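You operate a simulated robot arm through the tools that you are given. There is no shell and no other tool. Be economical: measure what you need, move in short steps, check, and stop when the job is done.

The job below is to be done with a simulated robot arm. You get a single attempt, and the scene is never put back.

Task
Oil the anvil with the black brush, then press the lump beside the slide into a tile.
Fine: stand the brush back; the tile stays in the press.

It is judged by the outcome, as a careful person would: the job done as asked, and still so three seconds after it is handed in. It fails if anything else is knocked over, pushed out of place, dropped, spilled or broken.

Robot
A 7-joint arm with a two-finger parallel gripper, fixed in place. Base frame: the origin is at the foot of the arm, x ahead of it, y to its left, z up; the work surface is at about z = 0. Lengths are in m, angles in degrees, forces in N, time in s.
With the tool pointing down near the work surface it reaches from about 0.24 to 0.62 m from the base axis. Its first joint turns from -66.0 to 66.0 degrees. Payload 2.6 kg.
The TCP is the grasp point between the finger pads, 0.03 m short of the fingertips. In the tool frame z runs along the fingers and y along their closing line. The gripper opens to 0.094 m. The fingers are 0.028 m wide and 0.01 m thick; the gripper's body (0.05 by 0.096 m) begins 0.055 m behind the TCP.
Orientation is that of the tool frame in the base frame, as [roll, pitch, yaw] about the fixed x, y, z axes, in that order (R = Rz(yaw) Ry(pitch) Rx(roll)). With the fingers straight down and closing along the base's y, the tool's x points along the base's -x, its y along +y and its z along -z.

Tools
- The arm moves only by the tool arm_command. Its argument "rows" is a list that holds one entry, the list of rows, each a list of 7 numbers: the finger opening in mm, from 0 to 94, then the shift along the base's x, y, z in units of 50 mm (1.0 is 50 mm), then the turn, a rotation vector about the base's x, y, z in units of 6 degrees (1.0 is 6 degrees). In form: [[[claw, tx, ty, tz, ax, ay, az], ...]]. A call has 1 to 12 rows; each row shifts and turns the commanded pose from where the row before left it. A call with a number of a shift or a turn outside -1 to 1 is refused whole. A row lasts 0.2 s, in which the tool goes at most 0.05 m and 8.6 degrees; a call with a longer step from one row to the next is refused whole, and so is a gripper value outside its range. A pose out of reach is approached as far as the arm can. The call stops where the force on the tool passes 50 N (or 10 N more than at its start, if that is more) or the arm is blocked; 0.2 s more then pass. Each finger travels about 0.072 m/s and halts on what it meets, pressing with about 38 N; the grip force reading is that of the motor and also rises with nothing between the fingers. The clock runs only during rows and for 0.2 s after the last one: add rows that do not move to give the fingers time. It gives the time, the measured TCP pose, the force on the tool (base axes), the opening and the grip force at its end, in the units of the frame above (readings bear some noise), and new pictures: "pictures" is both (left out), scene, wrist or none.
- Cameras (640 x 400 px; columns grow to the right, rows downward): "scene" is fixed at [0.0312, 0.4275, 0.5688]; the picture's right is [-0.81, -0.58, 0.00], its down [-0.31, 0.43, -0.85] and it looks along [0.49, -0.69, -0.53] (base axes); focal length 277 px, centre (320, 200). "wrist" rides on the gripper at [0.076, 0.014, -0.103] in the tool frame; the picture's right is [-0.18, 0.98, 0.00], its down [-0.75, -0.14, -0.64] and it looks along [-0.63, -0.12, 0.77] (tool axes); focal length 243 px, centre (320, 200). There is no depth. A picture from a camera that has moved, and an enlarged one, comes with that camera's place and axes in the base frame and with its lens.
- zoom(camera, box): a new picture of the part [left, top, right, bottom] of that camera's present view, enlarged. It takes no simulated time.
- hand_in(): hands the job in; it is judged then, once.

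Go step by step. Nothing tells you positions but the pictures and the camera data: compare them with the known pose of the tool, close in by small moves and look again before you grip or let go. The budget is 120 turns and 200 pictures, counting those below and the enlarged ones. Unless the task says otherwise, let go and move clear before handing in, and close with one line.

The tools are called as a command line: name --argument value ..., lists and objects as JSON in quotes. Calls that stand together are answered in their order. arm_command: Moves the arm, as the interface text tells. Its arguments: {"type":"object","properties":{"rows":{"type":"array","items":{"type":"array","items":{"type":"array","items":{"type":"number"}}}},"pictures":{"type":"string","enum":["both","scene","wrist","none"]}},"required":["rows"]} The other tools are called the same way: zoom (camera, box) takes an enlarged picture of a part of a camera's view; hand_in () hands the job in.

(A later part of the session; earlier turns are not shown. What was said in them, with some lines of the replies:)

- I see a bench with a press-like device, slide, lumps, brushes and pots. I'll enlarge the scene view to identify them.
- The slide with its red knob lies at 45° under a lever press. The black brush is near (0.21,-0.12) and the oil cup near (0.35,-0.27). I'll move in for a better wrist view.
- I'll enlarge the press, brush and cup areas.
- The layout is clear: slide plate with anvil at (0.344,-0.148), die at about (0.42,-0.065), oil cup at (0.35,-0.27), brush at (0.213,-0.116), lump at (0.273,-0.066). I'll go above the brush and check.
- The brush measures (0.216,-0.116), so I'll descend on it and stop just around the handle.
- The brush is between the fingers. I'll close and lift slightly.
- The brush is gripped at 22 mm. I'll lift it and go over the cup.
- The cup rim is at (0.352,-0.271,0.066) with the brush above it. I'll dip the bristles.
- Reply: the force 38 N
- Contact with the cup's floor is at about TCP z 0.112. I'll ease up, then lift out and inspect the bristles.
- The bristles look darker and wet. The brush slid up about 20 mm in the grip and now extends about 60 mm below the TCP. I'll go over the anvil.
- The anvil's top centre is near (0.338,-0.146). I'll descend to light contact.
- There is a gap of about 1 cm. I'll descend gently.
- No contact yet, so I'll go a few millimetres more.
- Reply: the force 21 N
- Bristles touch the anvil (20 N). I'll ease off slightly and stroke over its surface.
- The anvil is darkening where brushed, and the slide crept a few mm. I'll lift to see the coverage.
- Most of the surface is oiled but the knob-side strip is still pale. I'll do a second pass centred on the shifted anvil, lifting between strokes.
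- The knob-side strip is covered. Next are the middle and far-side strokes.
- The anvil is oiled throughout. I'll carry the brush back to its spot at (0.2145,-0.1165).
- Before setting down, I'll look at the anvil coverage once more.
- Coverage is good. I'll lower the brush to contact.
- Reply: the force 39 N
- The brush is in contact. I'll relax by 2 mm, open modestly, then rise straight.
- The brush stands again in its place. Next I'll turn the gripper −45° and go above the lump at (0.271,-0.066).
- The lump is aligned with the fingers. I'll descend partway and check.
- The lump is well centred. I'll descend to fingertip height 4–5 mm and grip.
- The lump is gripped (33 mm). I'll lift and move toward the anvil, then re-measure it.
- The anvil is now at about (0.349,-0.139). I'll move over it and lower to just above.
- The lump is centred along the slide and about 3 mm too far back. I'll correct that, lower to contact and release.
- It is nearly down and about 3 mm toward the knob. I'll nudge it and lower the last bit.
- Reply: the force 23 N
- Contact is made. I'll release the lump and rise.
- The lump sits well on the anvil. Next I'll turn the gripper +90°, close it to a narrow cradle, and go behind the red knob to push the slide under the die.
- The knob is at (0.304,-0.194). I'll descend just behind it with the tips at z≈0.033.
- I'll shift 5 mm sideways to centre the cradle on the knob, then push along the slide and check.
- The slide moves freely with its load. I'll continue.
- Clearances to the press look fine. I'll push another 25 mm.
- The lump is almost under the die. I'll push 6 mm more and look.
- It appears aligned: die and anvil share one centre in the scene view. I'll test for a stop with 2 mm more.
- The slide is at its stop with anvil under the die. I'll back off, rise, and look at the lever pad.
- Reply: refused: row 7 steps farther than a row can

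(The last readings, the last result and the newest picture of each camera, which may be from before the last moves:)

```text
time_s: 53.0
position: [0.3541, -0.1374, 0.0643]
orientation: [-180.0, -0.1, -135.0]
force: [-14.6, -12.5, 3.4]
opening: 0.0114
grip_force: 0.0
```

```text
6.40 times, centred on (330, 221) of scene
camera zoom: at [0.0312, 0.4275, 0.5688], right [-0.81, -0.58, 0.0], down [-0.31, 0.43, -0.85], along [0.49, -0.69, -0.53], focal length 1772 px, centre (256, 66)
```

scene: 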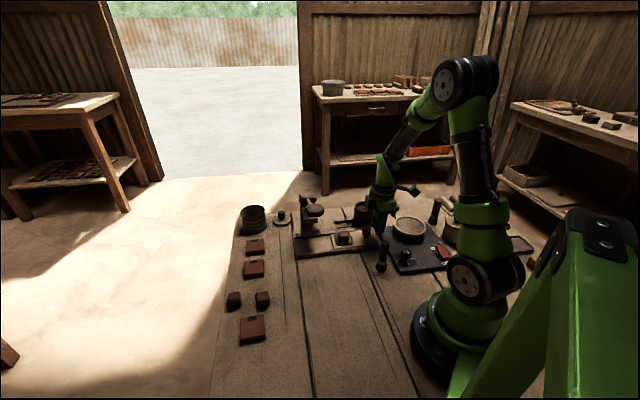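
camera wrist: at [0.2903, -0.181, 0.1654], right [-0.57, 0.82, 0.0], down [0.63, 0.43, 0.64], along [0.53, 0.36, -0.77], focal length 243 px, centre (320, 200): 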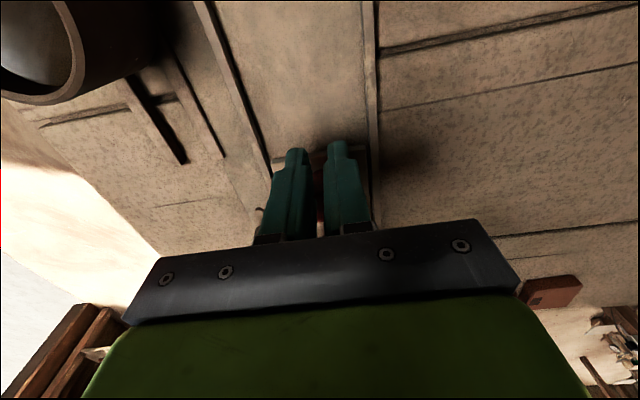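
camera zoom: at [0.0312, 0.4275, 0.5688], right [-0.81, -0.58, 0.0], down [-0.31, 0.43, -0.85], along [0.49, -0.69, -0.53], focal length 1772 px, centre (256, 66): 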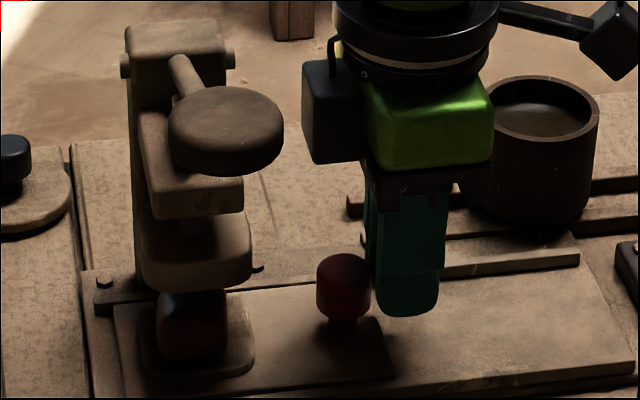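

Row 7 was too long a step. I'll split it and repeat.

arm_command --rows '[[[12, -0.4, -0.4, 0, 0, 0, 0], [12, -0.4, -0.4, 0.2, 0, 0, 0], [12, 0, 0, 0.9, 0, 0, 0], [12, 0, 0, 0.9, 0, 0, 0], [12, 0, 0, 0.9, 0, 0, 0], [12, 0, 0, 0.9, 0, 0, 0], [12, 0, 0, 0.9, 0, 0, 0], [12, 0, 0.8, 0, 0, 0, 0], [12, 0, 0.8, 0, 0, 0, 0], [12, 0, 0.6, 0, 0, 0, 0], [12, 0, 0, 0, 0, 0, 0]]]'

zoom --camera "scene" --box '[280, 190, 380, 252]'

```text
time_s: 55.4
position: [0.3148, -0.0639, 0.299]
orientation: [180.0, 0.1, -134.8]
force: [-0.1, 0.3, 0.2]
opening: 0.0123
grip_force: 0.0
camera wrist: at [0.2521, -0.1094, 0.4009], right [-0.57, 0.82, 0.0], down [0.63, 0.43, 0.64], along [0.53, 0.36, -0.77], focal length 243 px, centre (320, 200)
```

scene: 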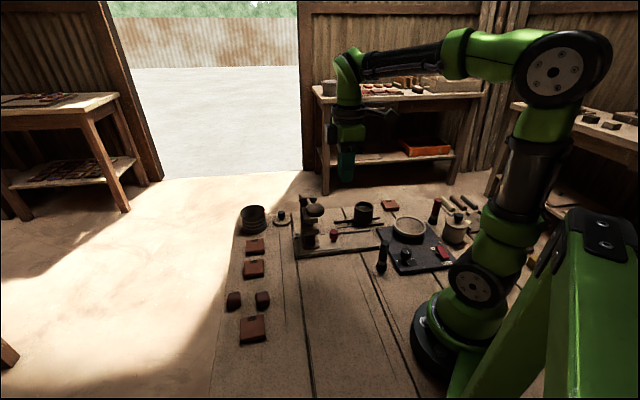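
wrist: 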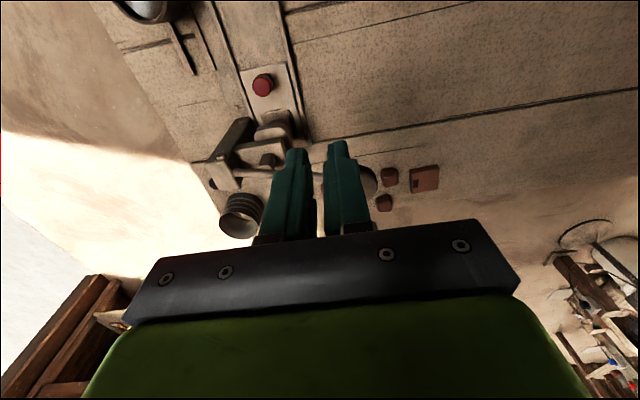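

```text
6.40 times, centred on (330, 221) of scene
camera zoom: at [0.0312, 0.4275, 0.5688], right [-0.81, -0.58, 0.0], down [-0.31, 0.43, -0.85], along [0.49, -0.69, -0.53], focal length 1772 px, centre (256, 66)
```

zoom: 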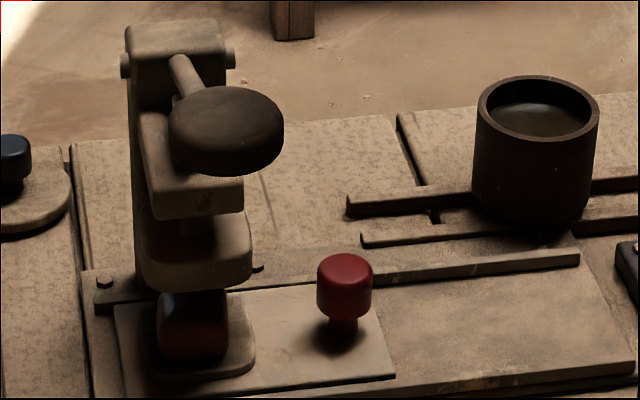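

The lever pad is near (0.347,-0.004, ~0.21). I'll move above it and verify.

arm_command --rows '[[[0, 0.32, 0.6, 0, 0, 0, 0], [0, 0.32, 0.6, 0, 0, 0, 0], [0, 0, 0, -0.3, 0, 0, 0], [0, 0, 0, 0, 0, 0, 0]]]'

zoom --camera "scene" --box '[260, 140, 380, 215]'

zoom --camera "wrist" --box '[220, 40, 420, 165]'

```text
time_s: 56.4
position: [0.3473, -0.004, 0.2838]
orientation: [180.0, 0.0, -134.8]
force: [-0.7, 0.2, 0.2]
opening: 0.0001
grip_force: 33.1
camera wrist: at [0.2836, -0.0491, 0.3855], right [-0.57, 0.82, 0.0], down [0.63, 0.43, 0.64], along [0.53, 0.37, -0.77], focal length 243 px, centre (320, 200)
```

scene: 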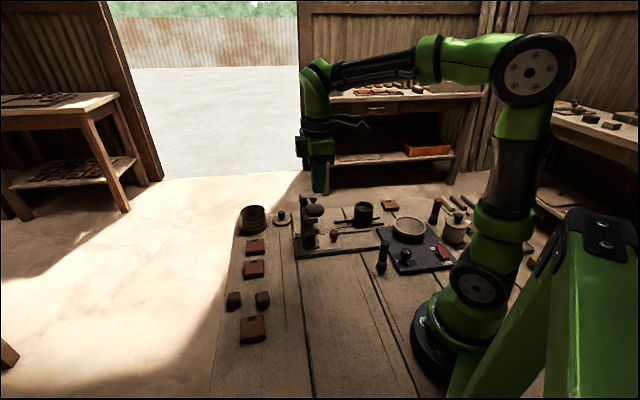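
wrist: 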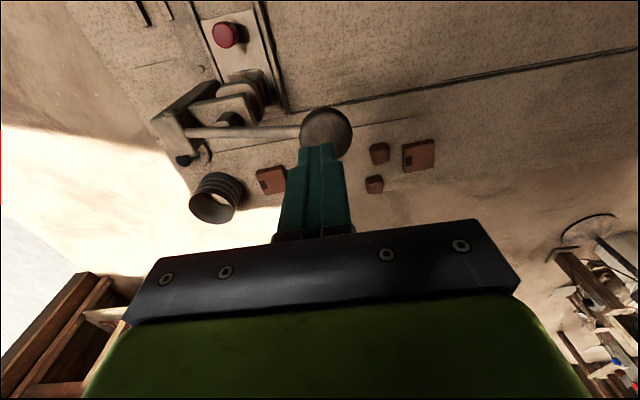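

```text
5.33 times, centred on (320, 178) of scene
camera zoom: at [0.0312, 0.4275, 0.5688], right [-0.81, -0.58, 0.0], down [-0.31, 0.43, -0.85], along [0.49, -0.69, -0.53], focal length 1477 px, centre (320, 320)
```

zoom: 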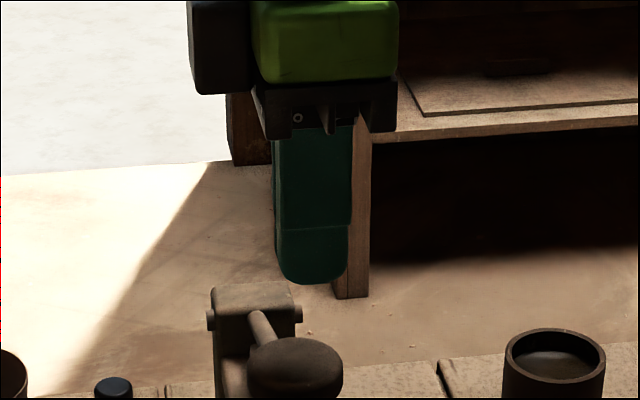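

```text
3.20 times, centred on (320, 102) of wrist
camera zoom: at [0.2836, -0.0491, 0.3855], right [-0.57, 0.82, 0.0], down [0.63, 0.43, 0.64], along [0.53, 0.37, -0.77], focal length 776 px, centre (320, 512)
```

zoom: 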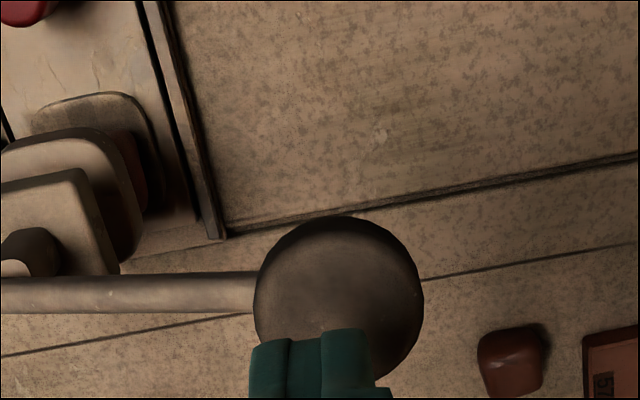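

The pad centre triangulates to (0.3465, 0.001, 0.211). I'll centre on it and come down to contact, then press following the arc.

arm_command --rows '[[[0, 0, 0.1, -0.4, 0, 0, 0], [0, 0, 0, -0.3, 0, 0, 0], [0, 0, 0, -0.15, 0, 0, 0], [0, 0, 0, -0.1, 0, 0, 0], [0, -0.01, 0.01, -0.1, 0, 0, 0], [0, -0.01, 0.01, -0.1, 0, 0, 0], [0, 0, 0, 0, 0, 0, 0]]]' --pictures "none"

zoom --camera "scene" --box '[270, 170, 370, 232]'

```text
time_s: 58.0
position: [0.3469, 0.0011, 0.2263]
orientation: [180.0, 0.1, -134.8]
force: [-0.8, 1.4, 1.6]
opening: 0.0
grip_force: 32.7
```

```text
6.40 times, centred on (320, 201) of scene
camera zoom: at [0.0312, 0.4275, 0.5688], right [-0.81, -0.58, 0.0], down [-0.31, 0.43, -0.85], along [0.49, -0.69, -0.53], focal length 1772 px, centre (320, 194)
```

zoom: 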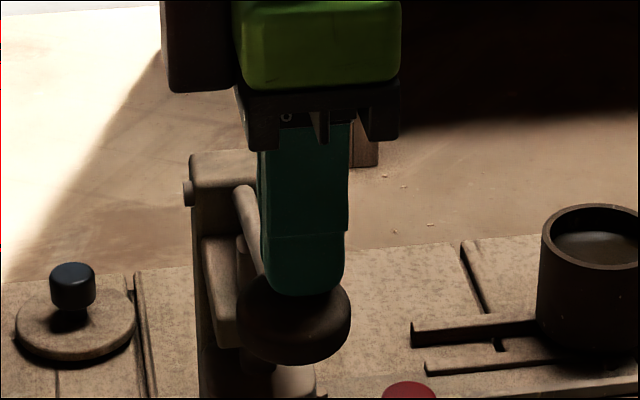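

Contact, and the lever is moving down with little force. I'll continue in steps.

arm_command --rows '[[[0, -0.02, 0.02, -0.15, 0, 0, 0], [0, -0.02, 0.02, -0.15, 0, 0, 0], [0, -0.02, 0.02, -0.15, 0, 0, 0], [0, -0.01, 0.01, -0.15, 0, 0, 0], [0, 0, 0, 0, 0, 0, 0]]]' --pictures "none"

zoom --camera "scene" --box '[270, 180, 370, 242]'

```text
time_s: 59.2
position: [0.3425, 0.006, 0.1962]
orientation: [179.9, 0.1, -134.8]
force: [-2.3, 3.1, 1.8]
opening: 0.0001
grip_force: 32.9
```

```text
6.40 times, centred on (320, 211) of scene
camera zoom: at [0.0312, 0.4275, 0.5688], right [-0.81, -0.58, 0.0], down [-0.31, 0.43, -0.85], along [0.49, -0.69, -0.53], focal length 1772 px, centre (320, 130)
```

zoom: 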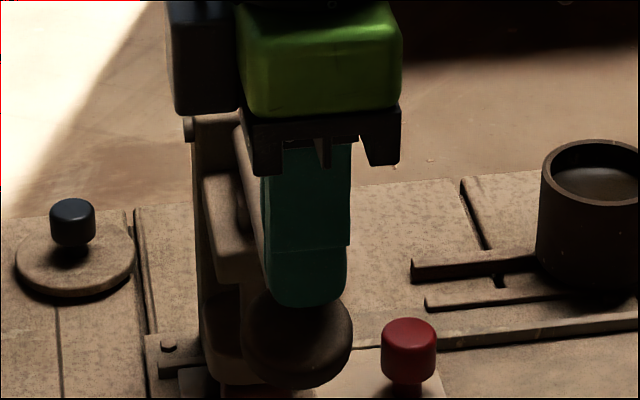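

The lever is still going freely. I'll shift outward a little along the arc and continue down.

arm_command --rows '[[[0, -0.06, 0.06, -0.08, 0, 0, 0], [0, -0.06, 0.06, -0.1, 0, 0, 0], [0, -0.01, 0.01, -0.12, 0, 0, 0], [0, 0, 0, -0.12, 0, 0, 0], [0, 0, 0, -0.12, 0, 0, 0], [0, 0, 0, 0, 0, 0, 0]]]' --pictures "none"

zoom --camera "scene" --box '[270, 190, 370, 252]'

```text
time_s: 60.6
position: [0.3361, 0.0116, 0.1693]
orientation: [179.8, 0.1, -134.8]
force: [-5.6, -0.1, 9.4]
opening: 0.0
grip_force: 33.0
```

```text
6.40 times, centred on (320, 221) of scene
camera zoom: at [0.0311, 0.4275, 0.5688], right [-0.81, -0.58, 0.0], down [-0.31, 0.43, -0.85], along [0.49, -0.69, -0.53], focal length 1772 px, centre (320, 66)
```

zoom: 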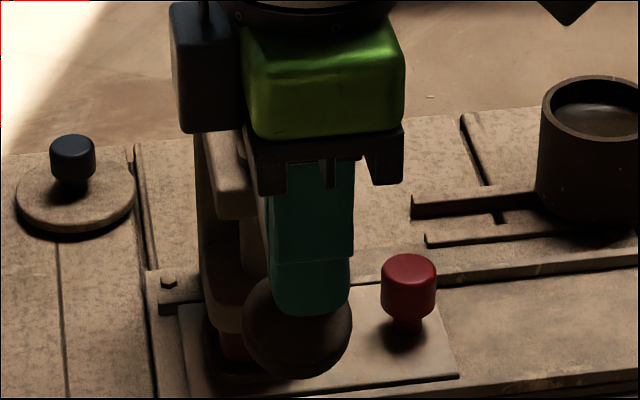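

Force is rising to 9 N, so the die has reached the lump. I'll press further in small steps.

arm_command --rows '[[[0, 0, 0, -0.08, 0, 0, 0], [0, 0, 0, -0.08, 0, 0, 0], [0, 0, 0, -0.08, 0, 0, 0], [0, 0, 0, 0, 0, 0, 0]]]' --pictures "none"

zoom --camera "scene" --box '[270, 190, 370, 252]'

```text
time_s: 61.6
position: [0.3367, 0.0113, 0.1573]
orientation: [-180.0, 0.1, -134.8]
force: [-2.1, 3.8, 9.2]
opening: 0.0
grip_force: 32.9
```

```text
6.40 times, centred on (320, 221) of scene
camera zoom: at [0.0311, 0.4275, 0.5688], right [-0.81, -0.58, 0.0], down [-0.31, 0.43, -0.85], along [0.49, -0.69, -0.53], focal length 1772 px, centre (320, 66)
```

zoom: 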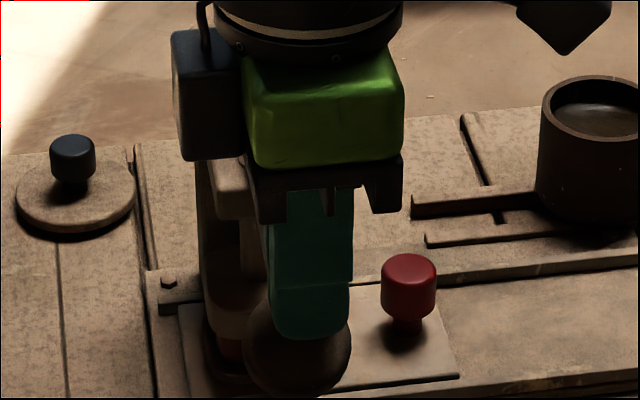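

arm_command --rows '[[[0, 0, 0, -0.08, 0, 0, 0], [0, 0, 0, -0.08, 0, 0, 0], [0, 0, 0, -0.08, 0, 0, 0], [0, 0, 0, 0, 0, 0, 0]]]' --pictures "wrist"

zoom --camera "scene" --box '[270, 200, 350, 250]'

```text
time_s: 62.6
position: [0.3351, 0.0111, 0.1463]
orientation: [-180.0, 0.0, -134.8]
force: [3.8, 2.8, 11.2]
opening: 0.0
grip_force: 33.1
camera wrist: at [0.273, -0.034, 0.2474], right [-0.57, 0.82, 0.0], down [0.63, 0.43, 0.64], along [0.53, 0.36, -0.77], focal length 243 px, centre (320, 200)
```

wrist: 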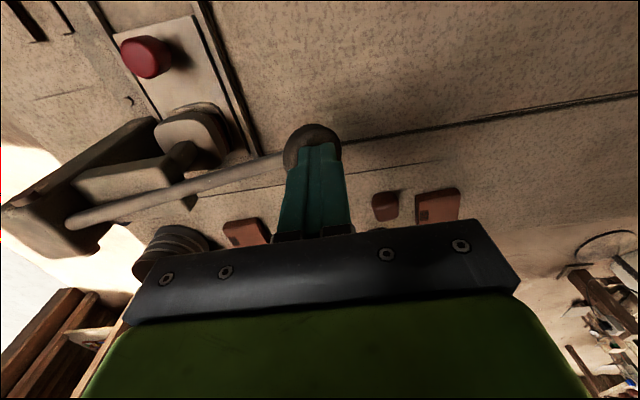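

```text
8.00 times, centred on (310, 225) of scene
camera zoom: at [0.0312, 0.4275, 0.5688], right [-0.81, -0.58, 0.0], down [-0.31, 0.43, -0.85], along [0.49, -0.69, -0.53], focal length 2215 px, centre (400, 0)
```

zoom: 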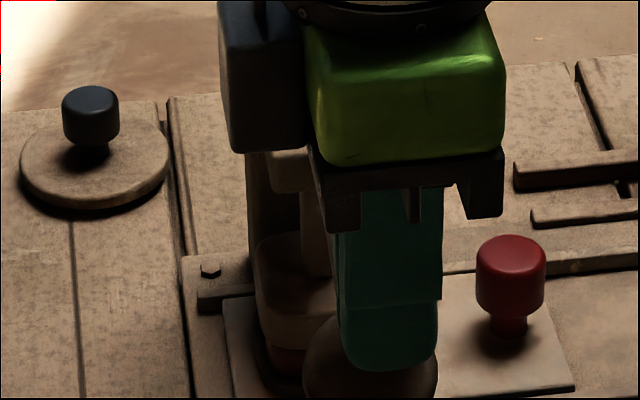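

The die is squashing the lump and the fingers are well centred on the pad. I'll keep pressing.

arm_command --rows '[[[0, 0, 0, -0.08, 0, 0, 0], [0, 0, 0, -0.08, 0, 0, 0], [0, 0, 0, -0.08, 0, 0, 0], [0, 0, 0, 0, 0, 0, 0]]]' --pictures "none"

zoom --camera "scene" --box '[270, 210, 350, 260]'

```text
time_s: 63.6
position: [0.3358, 0.0098, 0.1332]
orientation: [-179.9, 0.2, -134.9]
force: [-0.3, -2.1, 13.9]
opening: 0.0001
grip_force: 33.3
```

```text
8.00 times, centred on (310, 235) of scene
camera zoom: at [0.0311, 0.4275, 0.5689], right [-0.81, -0.58, 0.0], down [-0.31, 0.43, -0.85], along [0.49, -0.69, -0.53], focal length 2215 px, centre (400, -80)
```

zoom: 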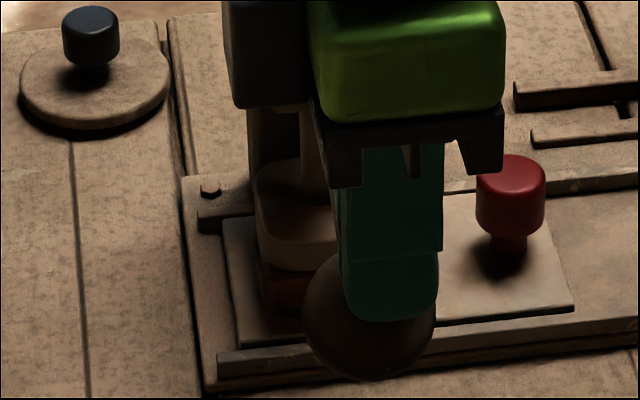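

arm_command --rows '[[[0, 0, 0, -0.08, 0, 0, 0], [0, 0, 0, -0.08, 0, 0, 0], [0, 0, 0, -0.08, 0, 0, 0], [0, 0, 0, 0, 0, 0, 0]]]' --pictures "none"

zoom --camera "scene" --box '[270, 210, 350, 260]'

zoom --camera "wrist" --box '[100, 60, 420, 260]'

```text
time_s: 64.1
position: [0.3354, 0.0105, 0.1315]
orientation: [-180.0, 0.3, -135.3]
force: [-9.5, 1.1, 17.2]
opening: 0.0001
grip_force: 32.9
stopped in row 2: the force on the tool passed its limit (the readings are from after the stop); the commanded pose is now the measured one
```

```text
8.00 times, centred on (310, 235) of scene
camera zoom: at [0.0311, 0.4275, 0.5689], right [-0.81, -0.58, 0.0], down [-0.31, 0.43, -0.85], along [0.49, -0.69, -0.53], focal length 2215 px, centre (400, -80)
```

zoom: 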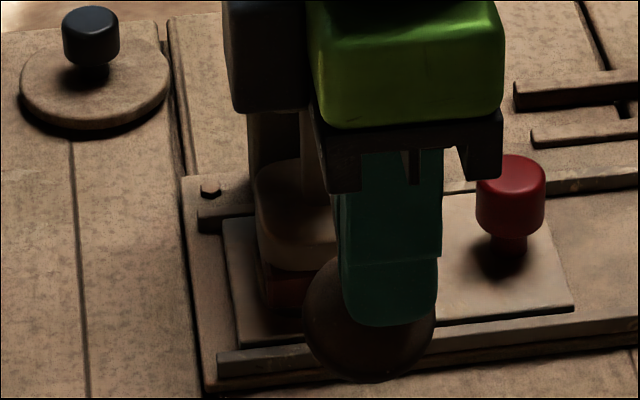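

```text
2.00 times, centred on (260, 160) of wrist
camera zoom: at [0.2723, -0.0336, 0.2333], right [-0.56, 0.83, 0.0], down [0.63, 0.43, 0.64], along [0.53, 0.36, -0.76], focal length 485 px, centre (440, 280)
```

zoom: 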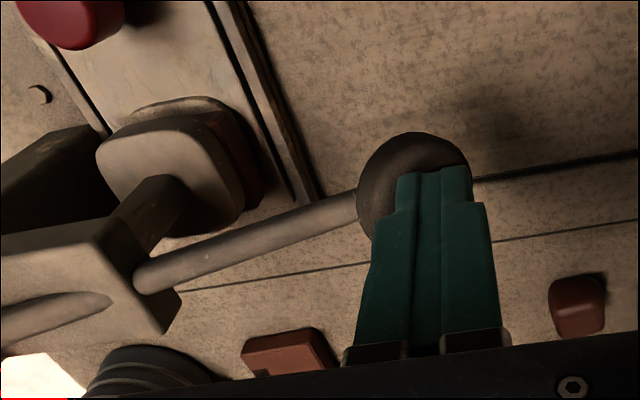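

The force limit was reached. I'll press once more to see whether it has bottomed out.

arm_command --rows '[[[0, 0, 0, -0.05, 0, 0, 0], [0, 0, 0, -0.03, 0, 0, 0], [0, 0, 0, -0.03, 0, 0, 0], [0, 0, 0, -0.03, 0, 0, 0], [0, 0, 0, 0, 0, 0, 0]]]' --pictures "none"

zoom --camera "scene" --box '[280, 220, 340, 258]'

```text
time_s: 64.5
position: [0.3354, 0.0116, 0.1306]
orientation: [-179.9, 0.3, -135.4]
force: [-9.5, 1.1, 17.2]
opening: 0.0
grip_force: 32.9
stopped in row 2: the force on the tool passed its limit (the readings are from after the stop); the commanded pose is now the measured one
```

```text
10.53 times, centred on (310, 239) of scene
camera zoom: at [0.0311, 0.4275, 0.5689], right [-0.81, -0.58, 0.0], down [-0.31, 0.43, -0.85], along [0.49, -0.69, -0.53], focal length 2915 px, centre (425, -210)
```

zoom: 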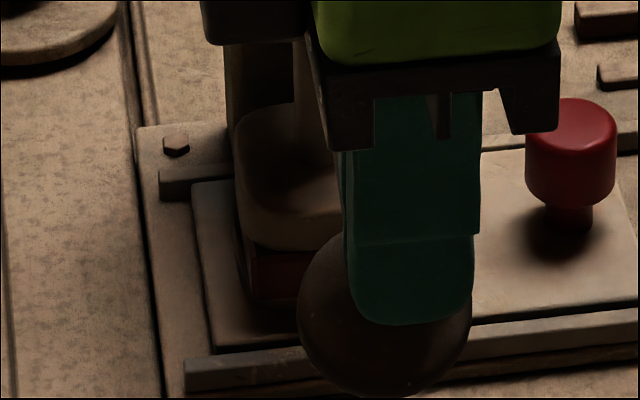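

The lever has bottomed out firmly. I'll let it rise under control and inspect the result.

arm_command --rows '[[[0, 0, 0, 0.2, 0, 0, 0], [0, 0, 0, 0.3, 0, 0, 0], [0, 0, 0, 0.3, 0, 0, 0], [0, 0, 0, 0.4, 0, 0, 0], [0, 0.08, -0.08, 0.4, 0, 0, 0], [0, 0.06, -0.06, 0.4, 0, 0, 0], [0, 0, 0, 0.4, 0, 0, 0], [0, -0.1, 0.1, 0.6, 0, 0, 0], [0, -0.3, 0.4, 0.4, 0, 0, 0], [0, -0.3, 0.4, 0, 0, 0, 0], [0, 0, 0, 0, 0, 0, 0]]]'

zoom --camera "scene" --box '[280, 190, 380, 252]'

zoom --camera "scene" --box '[285, 220, 335, 251]'

```text
time_s: 67.0
position: [0.3073, 0.0497, 0.3007]
orientation: [-180.0, 0.3, -135.2]
force: [0.8, 0.3, -0.1]
opening: 0.0
grip_force: 32.6
camera wrist: at [0.2439, 0.0045, 0.4027], right [-0.56, 0.83, 0.0], down [0.63, 0.43, 0.65], along [0.54, 0.36, -0.76], focal length 243 px, centre (320, 200)
```

scene: 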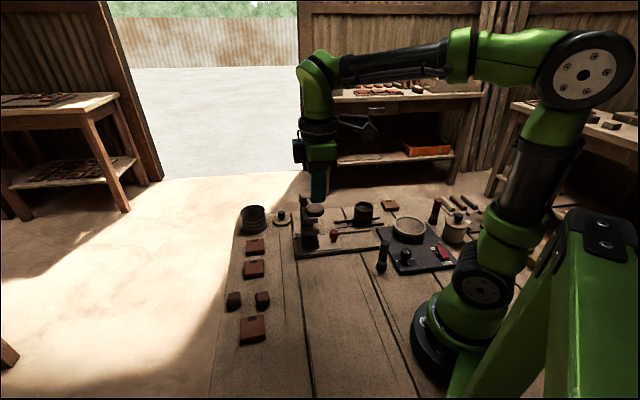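
wrist: 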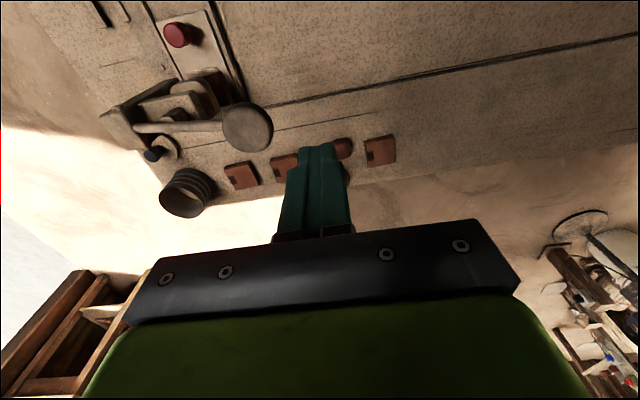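

```text
6.40 times, centred on (330, 221) of scene
camera zoom: at [0.0312, 0.4275, 0.5688], right [-0.81, -0.58, 0.0], down [-0.31, 0.43, -0.85], along [0.49, -0.69, -0.53], focal length 1772 px, centre (256, 66)
```

zoom: 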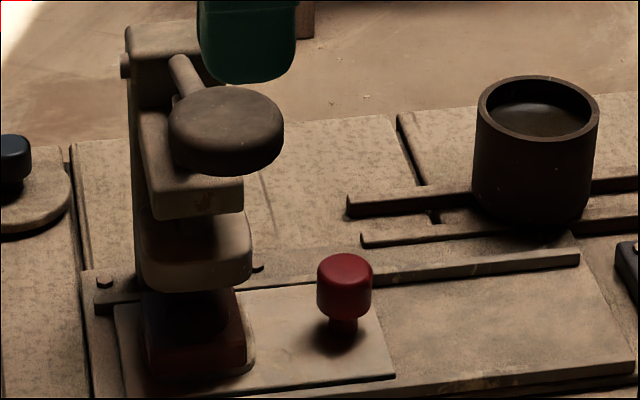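

```text
12.80 times, centred on (310, 236) of scene
camera zoom: at [0.0312, 0.4275, 0.5688], right [-0.81, -0.58, 0.0], down [-0.31, 0.43, -0.85], along [0.49, -0.69, -0.53], focal length 3545 px, centre (448, -254)
```

zoom: 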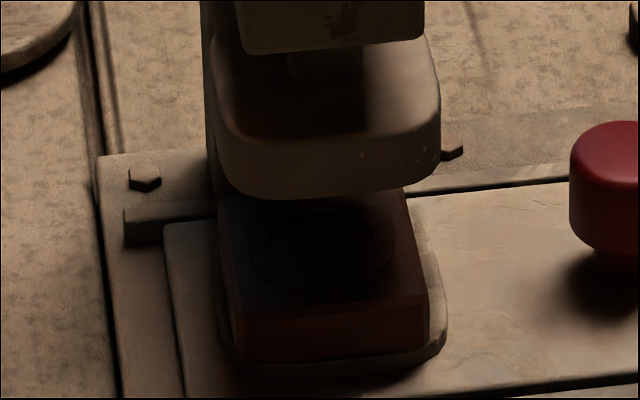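

A stamped square tile now sits on the anvil under the die. The lever is back up, the brush is standing in its place and the arm is clear, so I'm handing in.

hand_in

```text
The job is handed in.
```

I oiled the anvil with the black brush and stood the brush back in its place. The lump is pressed into a stamped tile, which stays in the press.
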